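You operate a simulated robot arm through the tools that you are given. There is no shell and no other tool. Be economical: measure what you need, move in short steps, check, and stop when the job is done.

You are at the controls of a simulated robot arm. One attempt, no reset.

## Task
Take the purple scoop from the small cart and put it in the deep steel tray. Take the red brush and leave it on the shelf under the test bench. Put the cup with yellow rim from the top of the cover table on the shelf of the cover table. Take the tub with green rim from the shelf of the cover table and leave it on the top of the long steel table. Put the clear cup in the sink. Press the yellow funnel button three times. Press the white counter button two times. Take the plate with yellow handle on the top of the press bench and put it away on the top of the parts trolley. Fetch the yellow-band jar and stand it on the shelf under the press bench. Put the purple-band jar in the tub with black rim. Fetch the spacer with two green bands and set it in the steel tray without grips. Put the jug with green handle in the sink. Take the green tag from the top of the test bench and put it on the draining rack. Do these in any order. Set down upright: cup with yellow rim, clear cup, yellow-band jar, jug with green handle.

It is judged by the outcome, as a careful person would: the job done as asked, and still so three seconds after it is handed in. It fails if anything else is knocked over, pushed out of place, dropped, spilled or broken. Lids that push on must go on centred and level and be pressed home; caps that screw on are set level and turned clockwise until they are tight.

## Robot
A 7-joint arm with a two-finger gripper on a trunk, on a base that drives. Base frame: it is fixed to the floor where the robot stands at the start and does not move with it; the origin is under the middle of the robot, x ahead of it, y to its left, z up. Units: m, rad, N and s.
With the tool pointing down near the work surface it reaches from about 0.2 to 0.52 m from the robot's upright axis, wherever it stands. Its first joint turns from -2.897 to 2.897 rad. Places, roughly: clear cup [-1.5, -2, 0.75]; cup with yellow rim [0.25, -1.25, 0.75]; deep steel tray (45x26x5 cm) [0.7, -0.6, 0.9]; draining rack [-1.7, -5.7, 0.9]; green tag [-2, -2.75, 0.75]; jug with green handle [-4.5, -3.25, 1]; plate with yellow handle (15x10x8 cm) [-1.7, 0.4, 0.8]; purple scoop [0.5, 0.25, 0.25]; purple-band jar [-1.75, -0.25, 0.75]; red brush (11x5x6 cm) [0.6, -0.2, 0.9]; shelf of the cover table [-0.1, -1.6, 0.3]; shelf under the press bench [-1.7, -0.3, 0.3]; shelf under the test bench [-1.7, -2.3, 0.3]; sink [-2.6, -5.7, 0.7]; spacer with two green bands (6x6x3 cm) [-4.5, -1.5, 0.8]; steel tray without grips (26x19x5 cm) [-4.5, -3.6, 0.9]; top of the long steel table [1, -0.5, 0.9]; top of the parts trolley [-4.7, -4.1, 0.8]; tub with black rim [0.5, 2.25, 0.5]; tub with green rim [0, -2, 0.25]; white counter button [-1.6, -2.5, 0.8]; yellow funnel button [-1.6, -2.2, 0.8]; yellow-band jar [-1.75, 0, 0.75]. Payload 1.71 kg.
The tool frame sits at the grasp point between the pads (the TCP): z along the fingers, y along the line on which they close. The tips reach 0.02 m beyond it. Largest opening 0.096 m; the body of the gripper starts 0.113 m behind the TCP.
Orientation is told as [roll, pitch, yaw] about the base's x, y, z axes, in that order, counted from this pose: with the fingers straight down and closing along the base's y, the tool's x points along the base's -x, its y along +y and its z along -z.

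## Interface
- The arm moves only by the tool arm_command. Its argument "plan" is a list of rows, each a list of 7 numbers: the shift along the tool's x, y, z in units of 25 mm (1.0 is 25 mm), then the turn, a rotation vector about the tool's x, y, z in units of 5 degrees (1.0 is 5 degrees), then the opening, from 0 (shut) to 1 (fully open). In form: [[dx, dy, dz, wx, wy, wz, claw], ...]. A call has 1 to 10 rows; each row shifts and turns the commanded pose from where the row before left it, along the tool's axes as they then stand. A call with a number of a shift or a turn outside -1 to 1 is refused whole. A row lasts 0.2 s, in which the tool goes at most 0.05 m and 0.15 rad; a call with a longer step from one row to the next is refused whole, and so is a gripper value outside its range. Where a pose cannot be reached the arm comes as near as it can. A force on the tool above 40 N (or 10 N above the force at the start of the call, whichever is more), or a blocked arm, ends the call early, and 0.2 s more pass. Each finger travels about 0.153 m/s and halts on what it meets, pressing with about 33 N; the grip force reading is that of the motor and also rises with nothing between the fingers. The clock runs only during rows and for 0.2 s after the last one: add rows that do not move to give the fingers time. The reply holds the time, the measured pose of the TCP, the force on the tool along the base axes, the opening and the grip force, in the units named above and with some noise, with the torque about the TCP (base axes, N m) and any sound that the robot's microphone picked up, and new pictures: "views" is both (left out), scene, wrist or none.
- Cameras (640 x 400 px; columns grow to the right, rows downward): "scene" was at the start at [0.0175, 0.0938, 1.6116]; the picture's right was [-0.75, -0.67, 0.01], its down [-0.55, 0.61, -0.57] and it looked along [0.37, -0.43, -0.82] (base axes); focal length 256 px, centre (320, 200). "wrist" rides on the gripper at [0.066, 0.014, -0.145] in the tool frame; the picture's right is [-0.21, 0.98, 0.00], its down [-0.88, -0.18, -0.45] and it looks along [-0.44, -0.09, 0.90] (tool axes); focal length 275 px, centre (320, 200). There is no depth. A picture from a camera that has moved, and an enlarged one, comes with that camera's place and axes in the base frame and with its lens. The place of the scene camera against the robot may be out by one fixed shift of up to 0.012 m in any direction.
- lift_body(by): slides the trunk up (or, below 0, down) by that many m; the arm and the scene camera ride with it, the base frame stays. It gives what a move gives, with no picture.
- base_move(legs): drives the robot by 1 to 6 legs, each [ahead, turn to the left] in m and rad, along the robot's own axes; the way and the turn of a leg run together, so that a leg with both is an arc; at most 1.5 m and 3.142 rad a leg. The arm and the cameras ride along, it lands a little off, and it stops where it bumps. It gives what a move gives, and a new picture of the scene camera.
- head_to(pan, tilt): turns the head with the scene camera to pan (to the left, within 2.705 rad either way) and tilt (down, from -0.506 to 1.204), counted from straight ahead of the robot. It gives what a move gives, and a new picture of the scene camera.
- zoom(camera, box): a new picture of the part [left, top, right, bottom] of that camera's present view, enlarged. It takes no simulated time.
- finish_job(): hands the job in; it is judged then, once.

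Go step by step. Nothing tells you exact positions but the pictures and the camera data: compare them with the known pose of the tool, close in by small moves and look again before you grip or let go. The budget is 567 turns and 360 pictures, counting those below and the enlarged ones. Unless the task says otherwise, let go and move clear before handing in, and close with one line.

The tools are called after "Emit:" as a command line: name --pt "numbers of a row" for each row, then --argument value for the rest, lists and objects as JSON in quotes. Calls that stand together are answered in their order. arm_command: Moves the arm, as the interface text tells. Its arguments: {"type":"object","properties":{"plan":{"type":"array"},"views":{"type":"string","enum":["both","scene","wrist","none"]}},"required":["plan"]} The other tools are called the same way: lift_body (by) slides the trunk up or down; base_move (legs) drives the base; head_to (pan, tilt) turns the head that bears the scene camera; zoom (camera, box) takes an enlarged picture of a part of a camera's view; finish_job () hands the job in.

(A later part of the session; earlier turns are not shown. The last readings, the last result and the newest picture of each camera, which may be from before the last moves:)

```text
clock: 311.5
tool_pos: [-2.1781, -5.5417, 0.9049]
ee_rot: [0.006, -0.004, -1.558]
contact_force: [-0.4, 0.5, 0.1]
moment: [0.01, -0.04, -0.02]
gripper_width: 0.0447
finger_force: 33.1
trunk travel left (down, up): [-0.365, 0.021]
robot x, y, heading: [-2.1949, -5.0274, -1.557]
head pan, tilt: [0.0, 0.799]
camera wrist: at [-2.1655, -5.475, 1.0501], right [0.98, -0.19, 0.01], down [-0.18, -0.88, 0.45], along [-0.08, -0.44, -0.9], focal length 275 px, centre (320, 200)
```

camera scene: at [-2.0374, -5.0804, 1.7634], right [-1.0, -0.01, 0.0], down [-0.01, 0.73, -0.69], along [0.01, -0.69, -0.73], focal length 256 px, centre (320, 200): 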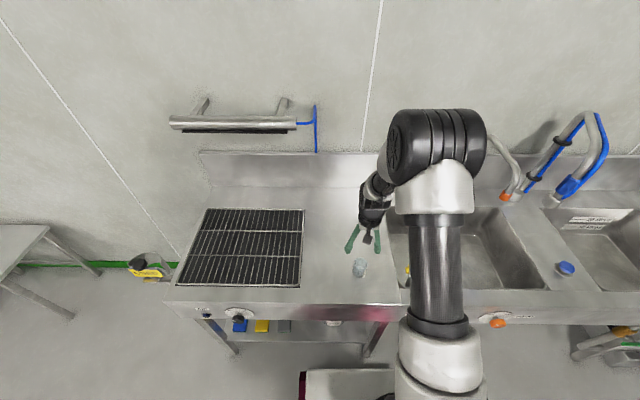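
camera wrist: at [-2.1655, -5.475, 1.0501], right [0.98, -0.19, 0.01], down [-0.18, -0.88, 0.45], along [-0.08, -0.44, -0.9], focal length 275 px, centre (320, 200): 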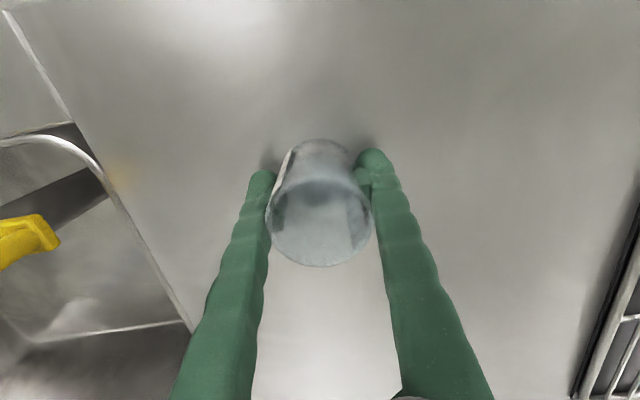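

Emit:
arm_command --pt "0 0 -1 0 0 0 0.35" --pt "0 0 -1 0 0 0 0.35" --pt "0 0 -1 0 0 0 0.35" --pt "0 0 -1 0 0 0 0.35" --pt "0 0 -1 0 0 0 0.35" --views "none"

Emit:
base_move --legs '[[-0.22, 0], [0, -1.571], [0.4, 0], [0, 1.56], [0.26, 0]]'

Emit:
arm_command --pt "0 0 0 0 0 0 0.35" --views "wrist"

```text
clock: 312.7
tool_pos: [-2.1791, -5.5381, 1.0308]
ee_rot: [0.005, -0.003, -1.556]
contact_force: [-0.2, 0.2, -0.2]
moment: [-0.04, 0.02, 0.0]
gripper_width: 0.0446
finger_force: 32.7
trunk travel left (down, up): [-0.365, 0.021]
robot x, y, heading: [-2.1957, -5.0259, -1.559]
head pan, tilt: [0.0, 0.799]
```

```text
clock: 327.3
tool_pos: [-2.5809, -5.5905, 1.0304]
ee_rot: [0.006, -0.002, -1.562]
contact_force: [0.3, -0.3, -0.5]
moment: [0.01, 0.02, -0.02]
gripper_width: 0.0447
finger_force: 32.8
trunk travel left (down, up): [-0.365, 0.021]
robot x, y, heading: [-2.5963, -5.0744, -1.567]
head pan, tilt: [0.0, 0.799]
camera scene: at [-2.4366, -5.1343, 1.763], right [-1.0, -0.01, 0.0], down [-0.01, 0.73, -0.68], along [0.0, -0.68, -0.73], focal length 256 px, centre (320, 200)
```

scene: 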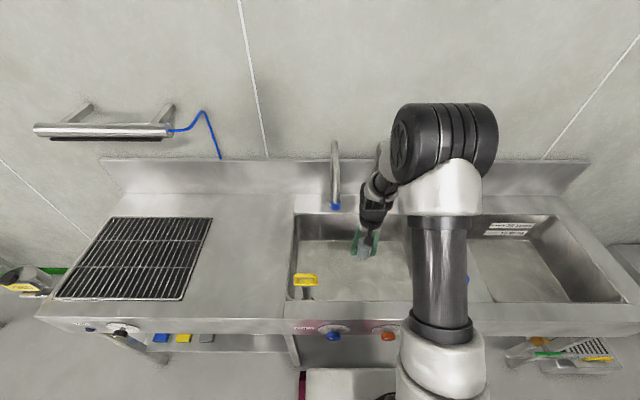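

```text
clock: 327.7
tool_pos: [-2.5824, -5.5754, 1.0382]
ee_rot: [0.005, -0.016, -1.562]
contact_force: [1.3, -1.8, -0.1]
moment: [0.03, -0.01, 0.01]
gripper_width: 0.0445
finger_force: 33.0
trunk travel left (down, up): [-0.365, 0.021]
robot x, y, heading: [-2.5968, -5.0797, -1.567]
head pan, tilt: [0.0, 0.799]
camera wrist: at [-2.5692, -5.5071, 1.181], right [0.98, -0.2, 0.01], down [-0.18, -0.87, 0.46], along [-0.08, -0.45, -0.89], focal length 275 px, centre (320, 200)
```

wrist: 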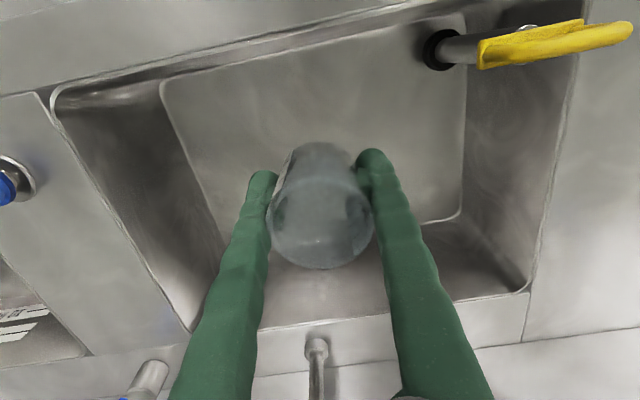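

The cup is over the basin. I'll shift it toward the right half (x≈−2.71) to leave room for the jug, then lower it.

Emit:
arm_command --pt "-0.1 -0.9 0.3 0 0.1 0 0.35" --pt "-0.1 -0.9 0.3 0 0 0 0.35" --pt "-0.1 -0.9 0.3 0 0 0 0.35" --pt "-0.1 -0.9 0.3 0 0 0 0.35" --pt "-0.1 -0.9 0.3 0 0 0 0.35" --pt "-0.1 -0.7 0.5 0 0 0 0.35" --pt "0 0 1 0 0 0 0.35" --pt "0 0 1 0 0 0 0.35" --pt "0 0 1 0 0 0 0.35" --pt "0 0 1 0 0 0 0.35" --views "wrist"

```text
clock: 329.9
tool_pos: [-2.7117, -5.5908, 0.8872]
ee_rot: [0.006, -0.01, -1.562]
contact_force: [0.5, 0.1, -0.9]
moment: [-0.01, 0.0, 0.02]
gripper_width: 0.0446
finger_force: 33.9
trunk travel left (down, up): [-0.365, 0.021]
robot x, y, heading: [-2.5985, -5.076, -1.563]
head pan, tilt: [0.0, 0.799]
camera wrist: at [-2.6995, -5.5249, 1.0309], right [0.98, -0.2, 0.01], down [-0.18, -0.87, 0.45], along [-0.08, -0.44, -0.89], focal length 275 px, centre (320, 200)
```

wrist: 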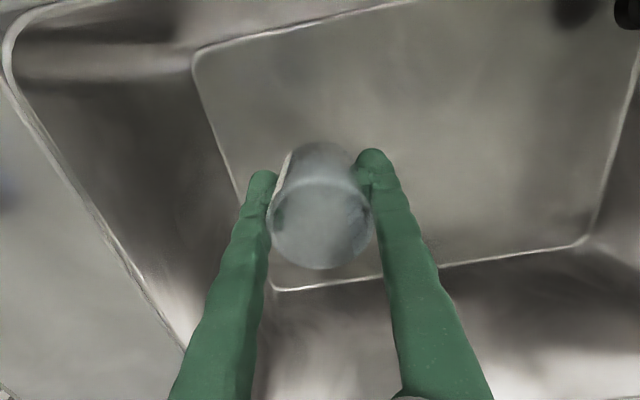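

Emit:
arm_command --pt "0 0 1 0 0 0 0.35" --pt "0 0 1 0 0 0 0.35" --pt "0 0 1 0 0 0 0.35" --pt "0 0 1 0 0 0 0.35" --views "wrist"

```text
clock: 330.9
tool_pos: [-2.7113, -5.5922, 0.7888]
ee_rot: [0.006, -0.009, -1.562]
contact_force: [0.2, -1.0, -0.9]
moment: [0.0, -0.01, -0.03]
gripper_width: 0.0446
finger_force: 32.6
trunk travel left (down, up): [-0.365, 0.021]
robot x, y, heading: [-2.5972, -5.0847, -1.568]
head pan, tilt: [0.0, 0.799]
camera wrist: at [-2.6991, -5.5259, 0.9314], right [0.98, -0.2, 0.01], down [-0.18, -0.87, 0.45], along [-0.08, -0.44, -0.89], focal length 275 px, centre (320, 200)
```

wrist: 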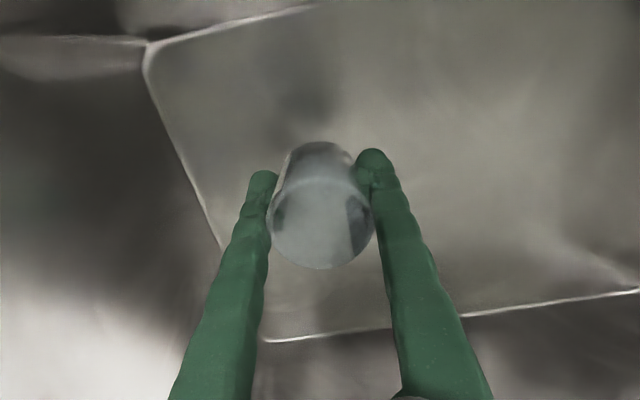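

Emit:
arm_command --pt "0 0 0.6 0 0 0 0.35" --pt "0 0 0.4 0 0 0 0.35" --pt "0 0 0.15 0 0 0 0.35" --pt "0 0 0.15 0 0 0 0.35" --pt "0 0 0 0 0 0 0.35" --views "wrist"

```text
clock: 332.1
tool_pos: [-2.7109, -5.5926, 0.7542]
ee_rot: [0.005, -0.008, -1.561]
contact_force: [-0.5, 0.7, -1.2]
moment: [0.0, 0.05, -0.01]
gripper_width: 0.045
finger_force: 33.2
trunk travel left (down, up): [-0.365, 0.021]
robot x, y, heading: [-2.5992, -5.0759, -1.566]
head pan, tilt: [0.0, 0.799]
camera wrist: at [-2.6982, -5.5262, 0.899], right [0.98, -0.2, 0.01], down [-0.18, -0.87, 0.45], along [-0.08, -0.44, -0.89], focal length 275 px, centre (320, 200)
```

wrist: 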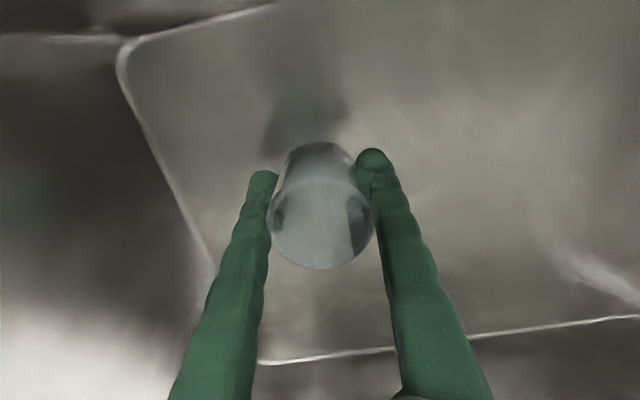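

Emit:
arm_command --pt "0 0 0.15 0 0 0 0.35" --pt "0 0 0.15 0 0 0 0.35" --pt "0 0 0.1 0 0 0 0.35" --pt "0 0 0 0 0 0 0.35" --views "none"

Emit:
arm_command --pt "0 0 0.1 0 0 0 0.35" --pt "0 0 0.1 0 0 0 0.35" --pt "0 0 0 0 0 0 0.35" --views "wrist"

```text
clock: 333.1
tool_pos: [-2.7117, -5.5928, 0.7448]
ee_rot: [0.005, -0.009, -1.563]
contact_force: [-0.2, -0.6, -1.5]
moment: [-0.04, 0.0, 0.0]
gripper_width: 0.0442
finger_force: 32.8
trunk travel left (down, up): [-0.365, 0.021]
robot x, y, heading: [-2.5944, -5.0787, -1.563]
head pan, tilt: [0.0, 0.799]
```

```text
clock: 333.9
tool_pos: [-2.7117, -5.5931, 0.7406]
ee_rot: [0.006, -0.008, -1.56]
contact_force: [0.4, -0.2, -1.3]
moment: [0.0, 0.02, 0.02]
gripper_width: 0.0447
finger_force: 32.9
trunk travel left (down, up): [-0.365, 0.021]
robot x, y, heading: [-2.597, -5.0761, -1.561]
head pan, tilt: [0.0, 0.799]
camera wrist: at [-2.6982, -5.526, 0.8841], right [0.98, -0.2, 0.01], down [-0.18, -0.87, 0.45], along [-0.08, -0.44, -0.89], focal length 275 px, centre (320, 200)
```

wrist: 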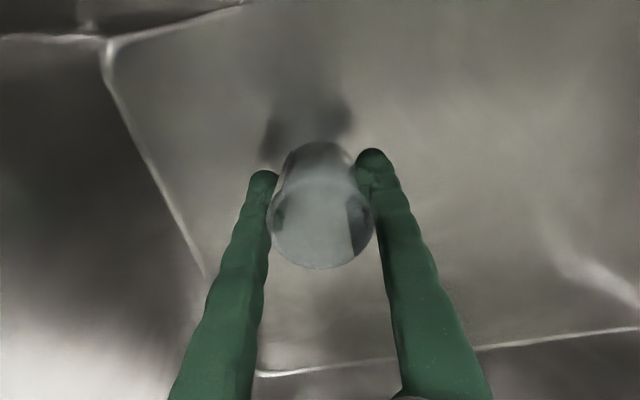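

Emit:
arm_command --pt "0 0 0.12 0 0 0 0.35" --pt "0 0 0.12 0 0 0 0.35" --pt "0 0 0.12 0 0 0 0.35" --pt "0 0 0 0 0 0 0.35" --views "none"

Emit:
arm_command --pt "0 0 0.12 0 0 0 0.35" --pt "0 0 0.12 0 0 0 0.35" --pt "0 0 0 0 0 0 0.35" --views "wrist"

```text
clock: 334.9
tool_pos: [-2.7108, -5.5934, 0.7315]
ee_rot: [0.004, -0.008, -1.562]
contact_force: [0.0, 0.2, -0.8]
moment: [-0.01, 0.04, -0.04]
gripper_width: 0.0448
finger_force: 33.4
trunk travel left (down, up): [-0.365, 0.021]
robot x, y, heading: [-2.5942, -5.0777, -1.563]
head pan, tilt: [0.0, 0.799]
```

```text
clock: 335.7
tool_pos: [-2.7106, -5.5918, 0.7247]
ee_rot: [0.005, -0.009, -1.562]
contact_force: [-0.6, 0.8, -0.4]
moment: [-0.03, 0.02, 0.01]
gripper_width: 0.0445
finger_force: 33.4
trunk travel left (down, up): [-0.365, 0.021]
robot x, y, heading: [-2.5969, -5.0762, -1.561]
head pan, tilt: [0.0, 0.799]
camera wrist: at [-2.6982, -5.5259, 0.8693], right [0.98, -0.2, 0.01], down [-0.18, -0.87, 0.45], along [-0.08, -0.44, -0.89], focal length 275 px, centre (320, 200)
```

wrist: 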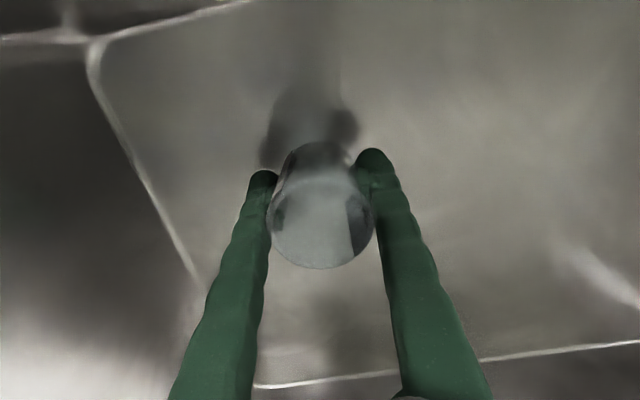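

Emit:
arm_command --pt "0 0 0.12 0 0 0 0.35" --pt "0 0 0 0 0 0 0.35" --views "none"

Emit:
arm_command --pt "0 0 0.12 0 0 0 0.35" --pt "0 0 0 0 0 0 0.35" --views "none"

Emit:
arm_command --pt "0 0 0.12 0 0 0 0.35" --pt "0 0 0 0 0 0 0.35" --views "wrist"

```text
clock: 336.3
tool_pos: [-2.7113, -5.591, 0.7215]
ee_rot: [0.004, -0.009, -1.564]
contact_force: [-0.1, -0.6, -1.1]
moment: [-0.01, -0.03, 0.01]
gripper_width: 0.0444
finger_force: 33.1
trunk travel left (down, up): [-0.365, 0.021]
robot x, y, heading: [-2.594, -5.0752, -1.569]
head pan, tilt: [0.0, 0.799]
```

```text
clock: 336.9
tool_pos: [-2.7105, -5.592, 0.7186]
ee_rot: [0.006, -0.008, -1.561]
contact_force: [-0.1, 0.4, 0.0]
moment: [0.01, 0.0, 0.0]
gripper_width: 0.0444
finger_force: 32.5
trunk travel left (down, up): [-0.365, 0.021]
robot x, y, heading: [-2.5965, -5.0777, -1.565]
head pan, tilt: [0.0, 0.799]
```

```text
clock: 337.5
tool_pos: [-2.7114, -5.5922, 0.7157]
ee_rot: [0.005, -0.01, -1.563]
contact_force: [-0.3, 0.5, -1.9]
moment: [0.0, 0.0, 0.01]
gripper_width: 0.0448
finger_force: 32.7
trunk travel left (down, up): [-0.365, 0.021]
robot x, y, heading: [-2.5967, -5.0752, -1.565]
head pan, tilt: [0.0, 0.799]
camera wrist: at [-2.698, -5.5262, 0.86], right [0.98, -0.2, 0.01], down [-0.18, -0.87, 0.45], along [-0.08, -0.44, -0.89], focal length 275 px, centre (320, 200)
```

wrist: 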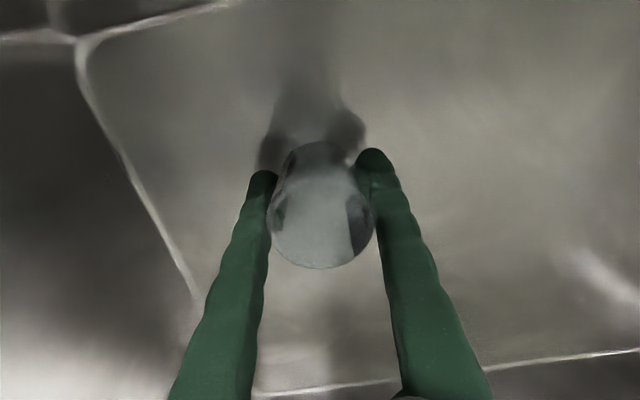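

Emit:
arm_command --pt "0 0 0.1 0 0 0 0.35" --pt "0 0 0.1 0 0 0 0.35" --pt "0 0 0 0 0 0 0.35" --views "none"

Emit:
arm_command --pt "0 0 0.1 0 0 0 0.35" --pt "0 0 0.1 0 0 0 0.35" --pt "0 0 0 0 0 0 0.35" --views "none"

Emit:
arm_command --pt "0 0 0.1 0 0 0 0.35" --pt "0 0 0.1 0 0 0 0.35" --pt "0 0 0 0 0 0 0.35" --views "wrist"

```text
clock: 338.3
tool_pos: [-2.711, -5.5923, 0.7122]
ee_rot: [0.007, -0.008, -1.563]
contact_force: [-0.7, 0.1, -1.5]
moment: [0.0, -0.04, 0.02]
gripper_width: 0.0445
finger_force: 33.2
trunk travel left (down, up): [-0.365, 0.021]
robot x, y, heading: [-2.5979, -5.0756, -1.564]
head pan, tilt: [0.0, 0.799]
```

```text
clock: 339.1
tool_pos: [-2.7113, -5.5932, 0.706]
ee_rot: [0.005, -0.01, -1.562]
contact_force: [-0.1, -0.8, -0.6]
moment: [-0.01, -0.03, 0.01]
gripper_width: 0.0446
finger_force: 32.8
trunk travel left (down, up): [-0.365, 0.021]
robot x, y, heading: [-2.5979, -5.079, -1.566]
head pan, tilt: [0.0, 0.799]
```

```text
clock: 339.9
tool_pos: [-2.7091, -5.5934, 0.7008]
ee_rot: [0.006, -0.008, -1.561]
contact_force: [0.6, -0.5, -0.7]
moment: [-0.02, -0.02, 0.01]
gripper_width: 0.0448
finger_force: 32.7
trunk travel left (down, up): [-0.365, 0.021]
robot x, y, heading: [-2.5956, -5.0794, -1.567]
head pan, tilt: [0.0, 0.799]
camera wrist: at [-2.6976, -5.5264, 0.8451], right [0.98, -0.2, 0.01], down [-0.18, -0.87, 0.45], along [-0.08, -0.44, -0.89], focal length 275 px, centre (320, 200)
```

wrist: 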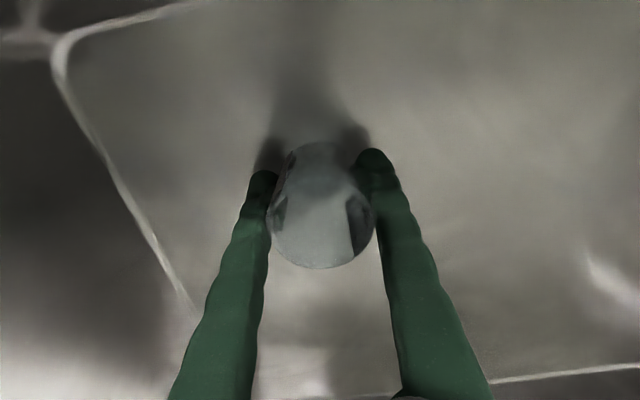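

Emit:
arm_command --pt "0 0 0.1 0 0 0 0.35" --pt "0 0 0.1 0 0 0 0.35" --pt "0 0 0 0 0 0 0.35" --views "none"

Emit:
arm_command --pt "0 0 0.1 0 0 0 0.35" --pt "0 0 0.1 0 0 0 0.35" --pt "0 0 0 0 0 0 0.35" --views "wrist"

```text
clock: 340.7
tool_pos: [-2.7096, -5.5922, 0.6963]
ee_rot: [0.007, -0.009, -1.563]
contact_force: [0.5, 1.0, -0.1]
moment: [0.03, 0.01, 0.01]
gripper_width: 0.0445
finger_force: 33.0
trunk travel left (down, up): [-0.365, 0.021]
robot x, y, heading: [-2.5934, -5.0764, -1.566]
head pan, tilt: [0.0, 0.799]
```

```text
clock: 341.5
tool_pos: [-2.71, -5.5928, 0.6919]
ee_rot: [0.007, -0.009, -1.562]
contact_force: [-0.2, 0.1, 7.0]
moment: [0.18, 0.09, -0.03]
gripper_width: 0.0449
finger_force: 32.9
trunk travel left (down, up): [-0.365, 0.021]
robot x, y, heading: [-2.5967, -5.0737, -1.566]
head pan, tilt: [0.0, 0.799]
camera wrist: at [-2.6977, -5.5264, 0.8356], right [0.98, -0.2, 0.01], down [-0.18, -0.87, 0.45], along [-0.08, -0.44, -0.89], focal length 275 px, centre (320, 200)
```

wrist: 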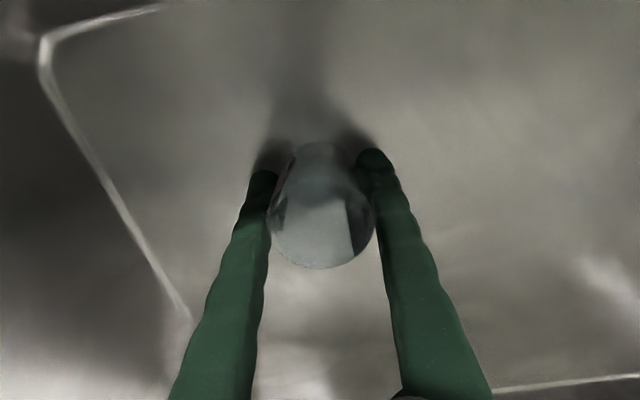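

Contact felt (7 N). I'll release and rise.

Emit:
arm_command --pt "0 0 0 0 0 0 0.6" --pt "0 0 0 0 0 0 0.8" --pt "0 0 0 0 0 0 0.8" --pt "0 0 -1 0 0 0 0.8" --pt "0 0 -1 0 0 0 0.8" --pt "0 0 -1 0 0 0 0.8" --pt "0 0 -1 0 0 0 0.8" --pt "0 0 -1 0 0 0 0.8" --pt "0 0 -1 0 0 0 0.8" --pt "0 0 -1 0 0 0 0.8" --views "wrist"

Emit:
arm_command --pt "0 0 -1 0 0 0 0.8" --pt "0 0 -1 0 0 0 0.8" --pt "0 0 -1 0 0 0 0.8" --pt "0 0 -1 0 0 0 0.8" --pt "0 0 -1 0 0 0 0.8" --views "none"

```text
clock: 343.7
tool_pos: [-2.711, -5.5911, 0.8679]
ee_rot: [0.005, -0.009, -1.564]
contact_force: [0.0, 1.0, 0.1]
moment: [0.0, -0.02, -0.02]
gripper_width: 0.0767
finger_force: 0.1
trunk travel left (down, up): [-0.365, 0.021]
robot x, y, heading: [-2.5978, -5.077, -1.563]
head pan, tilt: [0.0, 0.799]
camera wrist: at [-2.6988, -5.524, 1.0115], right [0.98, -0.2, 0.01], down [-0.18, -0.87, 0.45], along [-0.08, -0.44, -0.89], focal length 275 px, centre (320, 200)
```

wrist: 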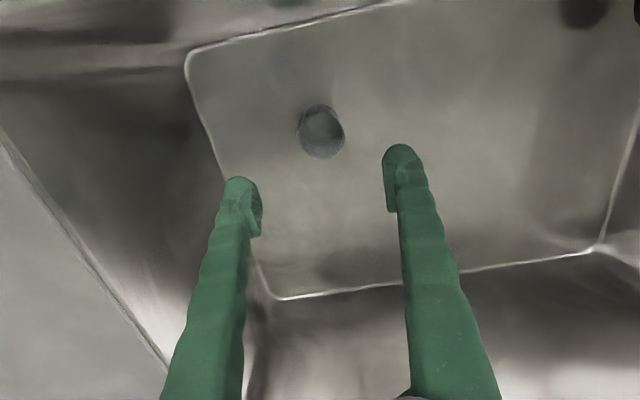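

```text
clock: 344.9
tool_pos: [-2.7115, -5.5904, 0.9929]
ee_rot: [0.004, -0.009, -1.561]
contact_force: [0.0, 0.3, 0.2]
moment: [-0.05, -0.02, -0.02]
gripper_width: 0.0769
finger_force: 0.1
trunk travel left (down, up): [-0.365, 0.021]
robot x, y, heading: [-2.598, -5.0756, -1.567]
head pan, tilt: [0.0, 0.799]
```

The clear cup is in the sink, upright. Next I'll go look at the area with the jug, tray and parts trolley.

Emit:
base_move --legs '[[-1.0, 0], [0, -1.571], [0.5, 0]]'

Emit:
head_to --pan -0.15 --tilt 0.35

```text
clock: 357.7
tool_pos: [-3.6105, -3.9613, 0.9907]
ee_rot: [0.006, -0.007, 3.135]
contact_force: [-0.7, 0.0, 0.8]
moment: [0.02, -0.04, 0.03]
gripper_width: 0.0771
finger_force: 0.0
trunk travel left (down, up): [-0.365, 0.021]
robot x, y, heading: [-3.095, -4.0804, 3.134]
head pan, tilt: [0.0, 0.799]
camera scene: at [-3.1474, -4.2419, 1.7632], right [0.01, 1.0, 0.0], down [0.73, -0.01, -0.68], along [-0.68, 0.01, -0.73], focal length 256 px, centre (320, 200)
```

scene: 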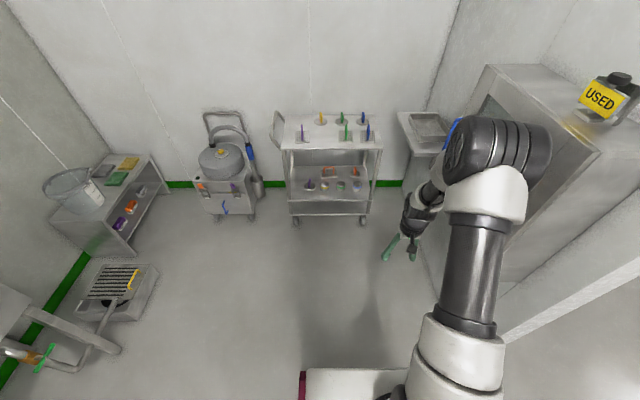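

```text
clock: 358.6
tool_pos: [-3.5953, -3.9611, 0.9986]
ee_rot: [0.006, -0.022, 3.136]
contact_force: [-0.6, -0.7, 0.1]
moment: [-0.01, 0.0, 0.03]
gripper_width: 0.0768
finger_force: 0.1
trunk travel left (down, up): [-0.365, 0.021]
robot x, y, heading: [-3.0992, -4.0826, 3.131]
head pan, tilt: [-0.15, 0.351]
camera scene: at [-3.159, -4.2276, 1.8026], right [0.16, 0.99, 0.0], down [0.36, -0.05, -0.93], along [-0.92, 0.15, -0.36], focal length 256 px, centre (320, 200)
```

scene: 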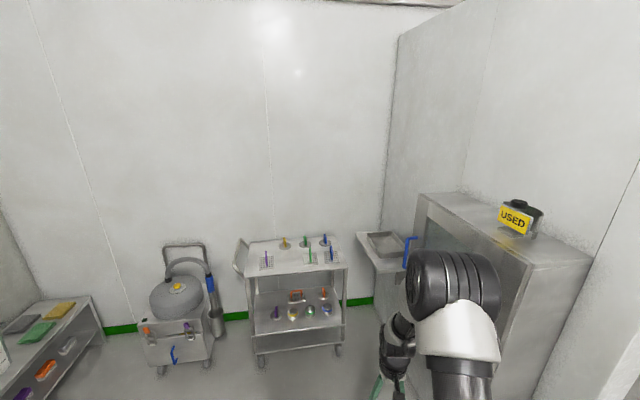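

Emit:
zoom --camera "scene" --box '[340, 170, 560, 320]'

```text
2.67 times, centred on (450, 245) of scene
camera zoom: at [-3.159, -4.2276, 1.8026], right [0.16, 0.99, 0.0], down [0.36, -0.05, -0.93], along [-0.92, 0.15, -0.36], focal length 683 px, centre (-27, 80)
```

zoom: 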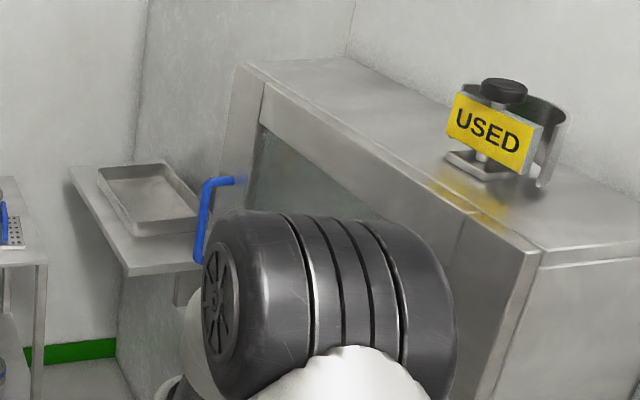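

I need to see inside the glass-fronted cabinet; the jug may be in there. I'll drive in front of it.

Emit:
base_move --legs '[[-0.1, 0], [0, -0.9]]'

Emit:
head_to --pan 0.35 --tilt 0.35

```text
clock: 362.5
tool_pos: [-3.211, -3.6163, 0.9991]
ee_rot: [0.008, -0.025, 2.234]
contact_force: [0.4, 0.1, -0.1]
moment: [-0.02, 0.01, -0.01]
gripper_width: 0.0769
finger_force: 0.2
trunk travel left (down, up): [-0.365, 0.021]
robot x, y, heading: [-3.0018, -4.0829, 2.229]
head pan, tilt: [-0.15, 0.351]
camera scene: at [-3.1459, -4.126, 1.8027], right [0.87, 0.49, 0.0], down [0.18, -0.31, -0.93], along [-0.45, 0.82, -0.36], focal length 256 px, centre (320, 200)
```

scene: 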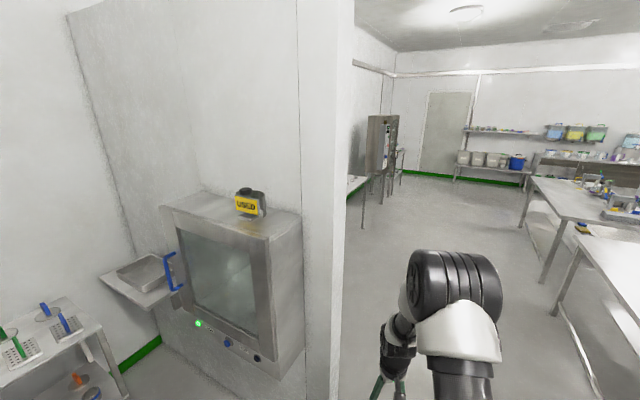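

```text
clock: 363.4
tool_pos: [-3.2022, -3.6276, 1.0067]
ee_rot: [0.005, -0.038, 2.234]
contact_force: [-0.2, 0.6, -0.2]
moment: [0.01, -0.02, -0.01]
gripper_width: 0.0767
finger_force: 0.0
trunk travel left (down, up): [-0.365, 0.021]
robot x, y, heading: [-2.9965, -4.0857, 2.23]
head pan, tilt: [0.351, 0.351]
camera scene: at [-3.18, -4.1572, 1.8028], right [0.53, 0.85, -0.01], down [0.3, -0.2, -0.93], along [-0.79, 0.5, -0.36], focal length 256 px, centre (320, 200)
```

scene: 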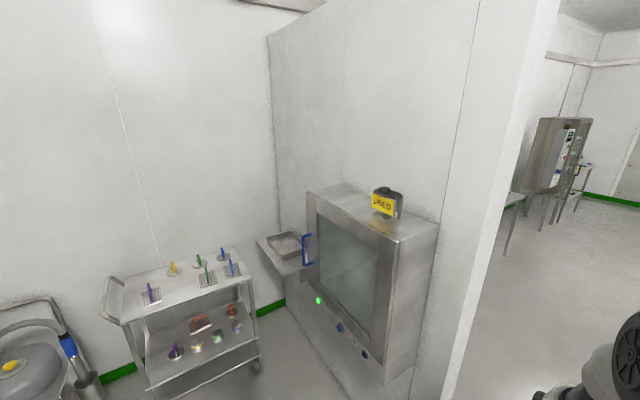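

Emit:
zoom --camera "scene" --box '[240, 170, 440, 390]'

```text
1.82 times, centred on (340, 280) of scene
camera zoom: at [-3.18, -4.1572, 1.8028], right [0.53, 0.85, -0.01], down [0.3, -0.2, -0.93], along [-0.79, 0.5, -0.36], focal length 466 px, centre (284, 54)
```

zoom: 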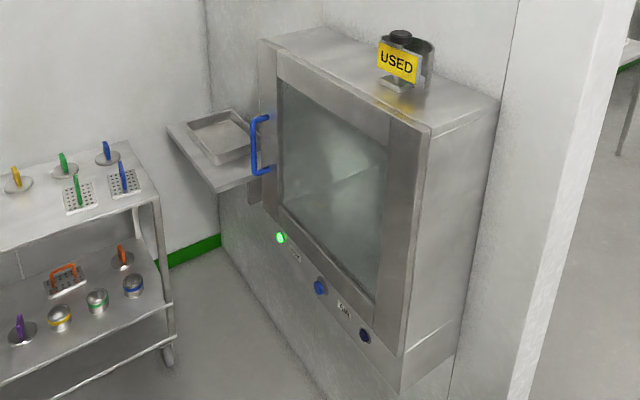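

The jug is likely on the rack on the other side of the partition, close to the spacer's bench. I'll drive there.

Emit:
base_move --legs '[[0, -0.66], [1.4, 0], [0, 1.571]]'

Emit:
head_to --pan 0.1 --tilt 0.4

```text
clock: 377.5
tool_pos: [-3.479, -2.5665, 1.0061]
ee_rot: [0.006, -0.038, -3.14]
contact_force: [0.6, 0.4, -0.4]
moment: [-0.04, 0.0, -0.03]
gripper_width: 0.077
finger_force: 0.0
trunk travel left (down, up): [-0.365, 0.021]
robot x, y, heading: [-2.9969, -2.6789, 3.139]
head pan, tilt: [0.351, 0.351]
camera scene: at [-3.0522, -2.8725, 1.8028], right [-0.34, 0.94, -0.01], down [0.34, 0.12, -0.93], along [-0.88, -0.32, -0.36], focal length 256 px, centre (320, 200)
```

scene: 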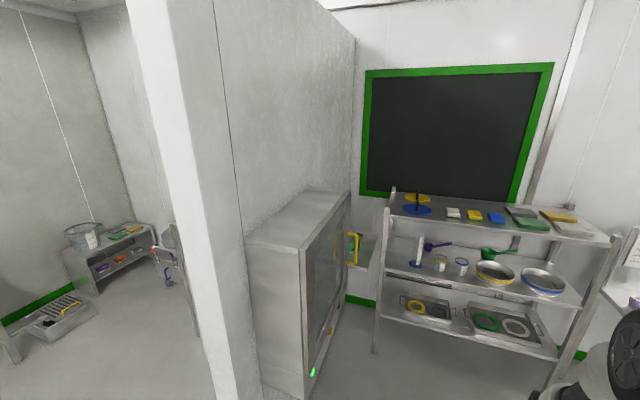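

```text
clock: 378.3
tool_pos: [-3.4642, -2.5659, 1.0143]
ee_rot: [0.003, -0.056, -3.14]
contact_force: [-1.0, -0.2, 0.0]
moment: [-0.03, 0.0, 0.01]
gripper_width: 0.077
finger_force: 0.0
trunk travel left (down, up): [-0.365, 0.021]
robot x, y, heading: [-2.9994, -2.6797, 3.137]
head pan, tilt: [0.099, 0.4]
camera scene: at [-3.0566, -2.8494, 1.7982], right [-0.1, 1.0, 0.0], down [0.4, 0.04, -0.91], along [-0.91, -0.09, -0.4], focal length 256 px, centre (320, 200)
```

scene: 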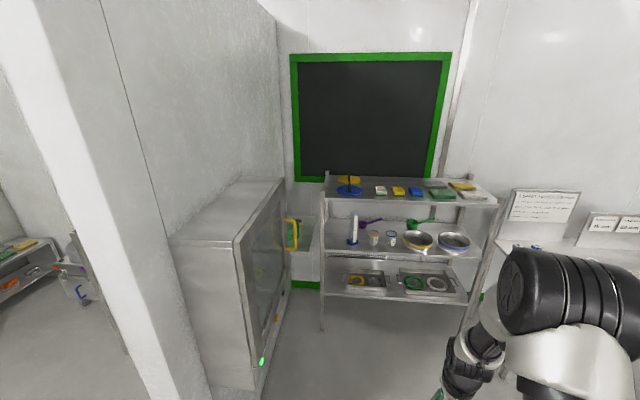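

Emit:
zoom --camera "scene" --box '[250, 190, 410, 290]'

```text
4.00 times, centred on (330, 240) of scene
camera zoom: at [-3.0566, -2.8494, 1.7982], right [-0.1, 1.0, 0.0], down [0.4, 0.04, -0.91], along [-0.91, -0.09, -0.4], focal length 1025 px, centre (280, 40)
```

zoom: 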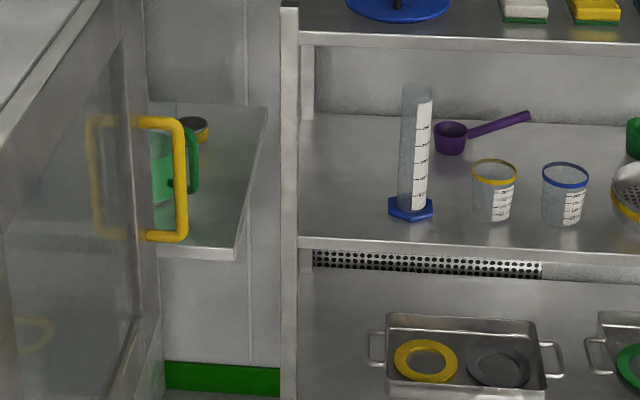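

The jug with the green handle is on a small stand at about (−4.43, −3.17), its handle toward +y. I'll back in alongside the rack and then turn to face it.

Emit:
base_move --legs '[[0, -1.571], [0.17, 0], [0, -1.571], [-1.1, 0], [0, -1.571]]'

Emit:
head_to --pan -0.35 --tilt 0.7

```text
clock: 399.0
tool_pos: [-4.1859, -2.9694, 1.0138]
ee_rot: [0.005, -0.053, -1.553]
contact_force: [-0.4, 0.1, 0.1]
moment: [-0.01, 0.03, -0.02]
gripper_width: 0.0768
finger_force: 0.1
trunk travel left (down, up): [-0.365, 0.021]
robot x, y, heading: [-4.0693, -2.4981, -1.562]
head pan, tilt: [0.099, 0.4]
camera scene: at [-3.9059, -2.5676, 1.7982], right [-0.99, -0.11, 0.0], down [-0.04, 0.4, -0.91], along [0.1, -0.91, -0.4], focal length 256 px, centre (320, 200)
```

scene: 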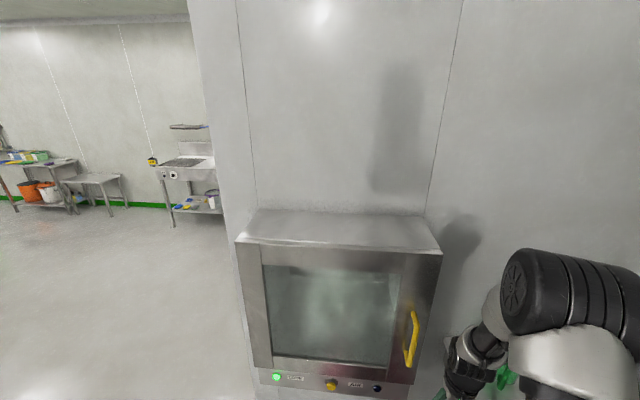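

```text
clock: 399.9
tool_pos: [-4.1857, -2.9546, 1.0223]
ee_rot: [0.005, -0.069, -1.556]
contact_force: [0.3, -0.4, 1.0]
moment: [0.02, 0.0, -0.01]
gripper_width: 0.0765
finger_force: 0.0
trunk travel left (down, up): [-0.365, 0.021]
robot x, y, heading: [-4.0723, -2.5012, -1.561]
head pan, tilt: [-0.351, 0.7]
camera scene: at [-3.9443, -2.5561, 1.7715], right [-0.94, 0.33, 0.01], down [0.21, 0.62, -0.75], along [-0.25, -0.71, -0.66], focal length 256 px, centre (320, 200)
```

scene: 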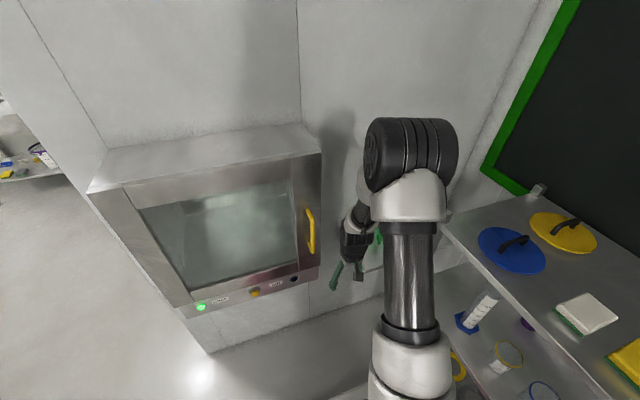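

Emit:
arm_command --pt "0 -1 0 0 0.4 0 0.8" --pt "0 -1 0 0 0.4 0 0.8" --pt "0 -1 -0.5 0 0 0 0.8" --pt "0 -1 -0.5 0 0 0 0.8" --pt "0 -1 -0.5 0 0 0 0.8" --views "wrist"

```text
clock: 401.1
tool_pos: [-4.3119, -2.9556, 1.0572]
ee_rot: [0.004, -0.001, -1.554]
contact_force: [-0.5, 0.8, -0.1]
moment: [-0.01, -0.03, 0.03]
gripper_width: 0.0768
finger_force: 0.0
trunk travel left (down, up): [-0.365, 0.021]
robot x, y, heading: [-4.072, -2.5025, -1.56]
head pan, tilt: [-0.351, 0.7]
camera wrist: at [-4.2991, -2.8902, 1.2026], right [0.98, -0.19, 0.0], down [-0.17, -0.88, 0.44], along [-0.08, -0.44, -0.9], focal length 275 px, centre (320, 200)
```

wrist: 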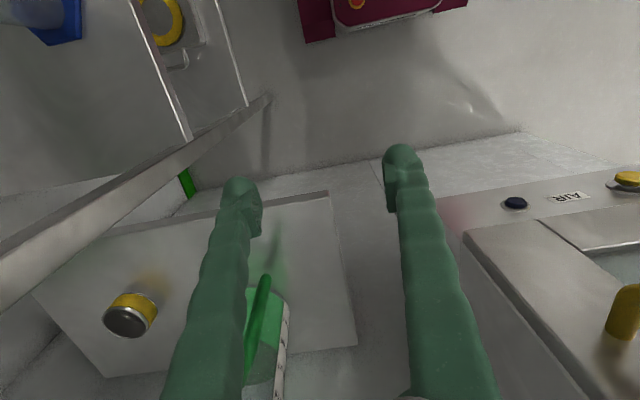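

Emit:
arm_command --pt "0 0 -1 0 0 0 0.8" --pt "0 0 -1 0 0 0 0.8" --views "none"

Emit:
base_move --legs '[[0.13, 0]]'

Emit:
arm_command --pt "0.4 -1 0 0 0 0 0.8" --pt "0.4 -1 0 0 0 0 0.8" --pt "0.4 -1 0 0 0 0 0.8" --pt "0.4 -0.6 0 0 0 0 0.8" --views "wrist"

```text
clock: 401.7
tool_pos: [-4.3112, -2.9557, 1.1084]
ee_rot: [0.002, 0.0, -1.557]
contact_force: [0.6, -0.3, 0.0]
moment: [-0.01, 0.0, 0.02]
gripper_width: 0.0767
finger_force: 0.1
trunk travel left (down, up): [-0.365, 0.021]
robot x, y, heading: [-4.0729, -2.5016, -1.564]
head pan, tilt: [-0.351, 0.7]
```

```text
clock: 403.0
tool_pos: [-4.3114, -3.0549, 1.1199]
ee_rot: [0.004, -0.026, -1.557]
contact_force: [-0.8, 2.2, 0.9]
moment: [-0.29, -0.07, -0.01]
gripper_width: 0.0768
finger_force: 0.1
trunk travel left (down, up): [-0.365, 0.021]
robot x, y, heading: [-4.0677, -2.631, -1.563]
head pan, tilt: [-0.351, 0.7]
camera scene: at [-3.944, -2.608, 1.7724], right [-0.94, 0.33, -0.01], down [0.21, 0.58, -0.78], along [-0.26, -0.74, -0.62], focal length 256 px, centre (320, 200)
```

scene: 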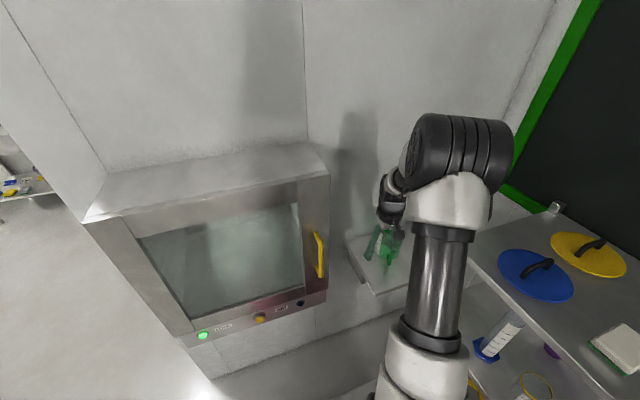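

```text
clock: 404.0
tool_pos: [-4.4026, -3.0344, 1.114]
ee_rot: [0.003, -0.01, -1.559]
contact_force: [-0.6, -0.7, 0.1]
moment: [0.02, -0.08, 0.0]
gripper_width: 0.0767
finger_force: 0.1
trunk travel left (down, up): [-0.365, 0.021]
robot x, y, heading: [-4.0728, -2.6316, -1.559]
head pan, tilt: [-0.351, 0.7]
camera wrist: at [-4.3892, -2.9674, 1.2571], right [0.98, -0.19, 0.01], down [-0.18, -0.87, 0.45], along [-0.08, -0.45, -0.89], focal length 275 px, centre (320, 200)
```

wrist: 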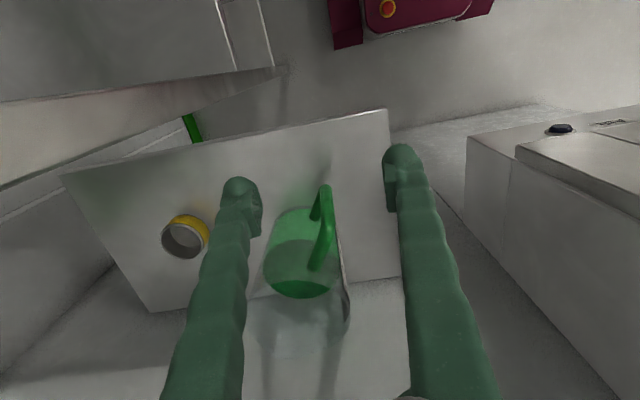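

Emit:
zoom --camera "wrist" --box '[220, 160, 420, 360]'

```text
2.00 times, centred on (320, 260) of wrist
camera zoom: at [-4.3892, -2.9674, 1.2571], right [0.98, -0.19, 0.01], down [-0.18, -0.87, 0.45], along [-0.08, -0.45, -0.89], focal length 551 px, centre (320, 80)
```

zoom: 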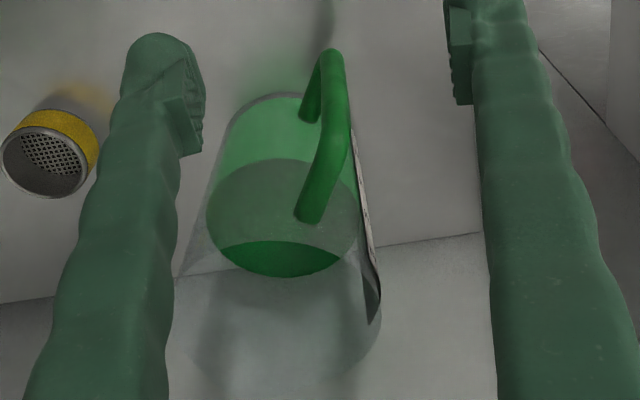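

The jug is half full of green liquid, so it has to stay level. I'll center the arm, turn slightly toward the jug, and move closer for a handle grip.

Emit:
arm_command --pt "0 1 0 0 0 0 0.6" --pt "0 1 0 0 0 0 0.6" --pt "0 1 0 0 0 0 0.6" --pt "0 1 0 0 0 0 0.6" --pt "0 1 0 0 0 0 0.6" --pt "0 1 0 0 0 0 0.6" --pt "0 1 0 0 0 0 0.6" --pt "0 1 0 0 0 0 0.6" --pt "0 1 0 0 0 0 0.6" --pt "0 1 0 0 0 0 0.6" --views "none"

Emit:
base_move --legs '[[0, -0.4], [0.08, 0]]'

Emit:
arm_command --pt "0 -0.5 0 0 0 0 0.5" --pt "0 -0.5 0 0 0 0 0.5" --views "wrist"

```text
clock: 406.2
tool_pos: [-4.1509, -3.0416, 1.1099]
ee_rot: [0.002, -0.004, -1.561]
contact_force: [0.3, 1.0, -0.2]
moment: [-0.1, -0.01, 0.01]
gripper_width: 0.0573
finger_force: 0.1
trunk travel left (down, up): [-0.365, 0.021]
robot x, y, heading: [-4.0721, -2.6297, -1.556]
head pan, tilt: [-0.351, 0.7]
```

```text
clock: 408.7
tool_pos: [-4.3341, -3.0417, 1.1133]
ee_rot: [0.003, -0.01, -1.963]
contact_force: [-0.5, 2.3, 0.8]
moment: [-0.09, 0.01, 0.0]
gripper_width: 0.0576
finger_force: 0.1
trunk travel left (down, up): [-0.365, 0.021]
robot x, y, heading: [-4.1013, -2.7031, -1.956]
head pan, tilt: [-0.351, 0.7]
camera scene: at [-3.9926, -2.7809, 1.7721], right [-0.74, 0.67, 0.0], down [0.43, 0.48, -0.76], along [-0.51, -0.56, -0.65], focal length 256 px, centre (320, 200)
```

scene: 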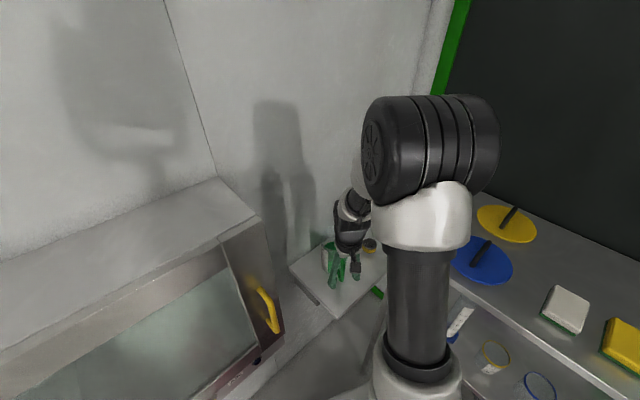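

```text
clock: 409.3
tool_pos: [-4.3583, -3.0345, 1.112]
ee_rot: [0.004, -0.006, -1.961]
contact_force: [0.1, 0.1, -0.4]
moment: [-0.06, 0.01, 0.01]
gripper_width: 0.0476
finger_force: 0.0
trunk travel left (down, up): [-0.365, 0.021]
robot x, y, heading: [-4.1054, -2.7023, -1.954]
head pan, tilt: [-0.351, 0.7]
camera wrist: at [-4.3199, -2.979, 1.2561], right [0.83, -0.56, 0.0], down [-0.5, -0.74, 0.45], along [-0.25, -0.37, -0.89], focal length 275 px, centre (320, 200)
```

wrist: 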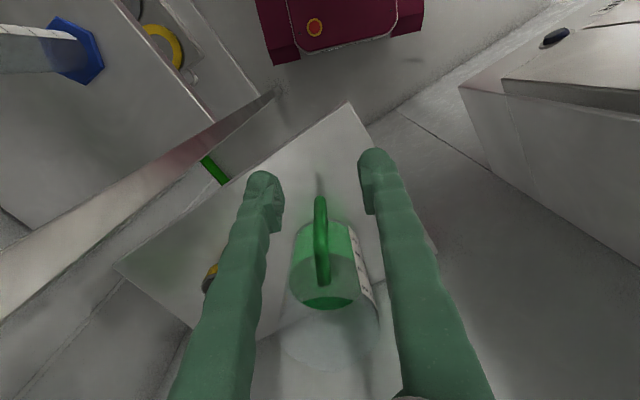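

The handle now lines up with the tool: vertical bar at ≈(−4.409, −3.115), z 0.93–1.04. I'll move over it.

Emit:
arm_command --pt "-0.95 -0.17 0 0 0 0 0.5" --pt "-0.95 -0.17 0 0 0 0 0.5" --pt "-0.95 -0.17 0 0 0 0 0.5" --pt "-0.95 -0.17 0 0 0 0 0.5" --pt "0 0 0.4 0 0 0 0.5" --views "wrist"

```text
clock: 410.5
tool_pos: [-4.4078, -3.1106, 1.1072]
ee_rot: [0.003, -0.013, -1.963]
contact_force: [-0.5, 0.6, 1.5]
moment: [-0.09, 0.05, 0.02]
gripper_width: 0.0482
finger_force: 0.1
trunk travel left (down, up): [-0.365, 0.021]
robot x, y, heading: [-4.1024, -2.7061, -1.959]
head pan, tilt: [-0.351, 0.7]
camera wrist: at [-4.3689, -3.0533, 1.2504], right [0.83, -0.56, 0.01], down [-0.5, -0.73, 0.46], along [-0.25, -0.38, -0.89], focal length 275 px, centre (320, 200)
```

wrist: 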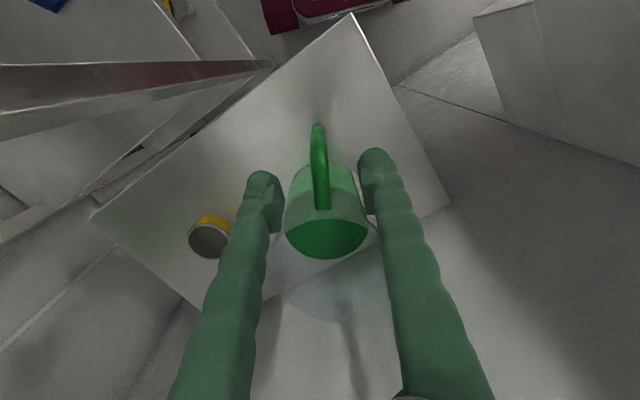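

Emit:
arm_command --pt "0 0 1 0 0 0 0.5" --pt "0 0 1 0 0 0 0.5" --pt "0 0 1 0 0 0 0.5" --pt "0 0 1 0 0 0 0.5" --pt "0 0 0.6 0 0 0 0.5" --views "wrist"

```text
clock: 411.7
tool_pos: [-4.4085, -3.1146, 0.989]
ee_rot: [0.005, -0.01, -1.961]
contact_force: [0.2, -0.7, 0.5]
moment: [-0.01, 0.03, -0.01]
gripper_width: 0.048
finger_force: 0.0
trunk travel left (down, up): [-0.365, 0.021]
robot x, y, heading: [-4.1013, -2.7058, -1.96]
head pan, tilt: [-0.351, 0.7]
camera wrist: at [-4.3703, -3.0579, 1.1336], right [0.83, -0.56, 0.01], down [-0.5, -0.74, 0.45], along [-0.25, -0.38, -0.89], focal length 275 px, centre (320, 200)
```

wrist: 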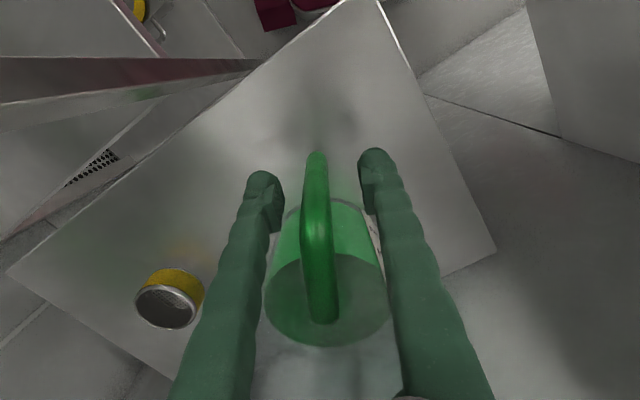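

Emit:
arm_command --pt "0 0 0 0 0 0 0.2" --pt "0 0 0 0 0 0 0" --pt "0 0 0 0 0 0 0" --views "none"

Emit:
arm_command --pt "0 0 -0.3 0 0 0 0" --pt "0 0 -0.3 0 0 0 0" --pt "0 0 -0.3 0 0 0 0" --pt "0 0 0 0 0 0 0" --views "wrist"

```text
clock: 412.5
tool_pos: [-4.4078, -3.1151, 0.9895]
ee_rot: [0.004, -0.01, -1.961]
contact_force: [-0.2, 1.1, 1.0]
moment: [-0.13, 0.01, -0.01]
gripper_width: 0.0137
finger_force: 33.0
trunk travel left (down, up): [-0.365, 0.021]
robot x, y, heading: [-4.1019, -2.7054, -1.961]
head pan, tilt: [-0.351, 0.7]
```

```text
clock: 413.5
tool_pos: [-4.4083, -3.1147, 1.0113]
ee_rot: [0.004, -0.01, -1.962]
contact_force: [0.2, 0.1, -7.2]
moment: [0.5, -0.32, -0.01]
gripper_width: 0.0135
finger_force: 32.9
trunk travel left (down, up): [-0.365, 0.021]
robot x, y, heading: [-4.1016, -2.7037, -1.955]
head pan, tilt: [-0.351, 0.7]
camera wrist: at [-4.3702, -3.0577, 1.1563], right [0.83, -0.56, 0.0], down [-0.5, -0.74, 0.45], along [-0.25, -0.38, -0.89], focal length 275 px, centre (320, 200)
```

wrist: 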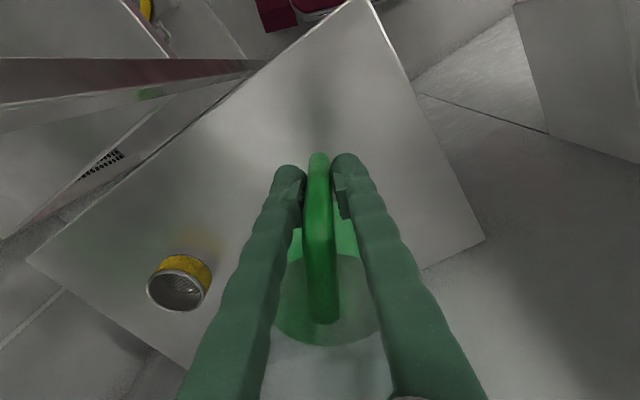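

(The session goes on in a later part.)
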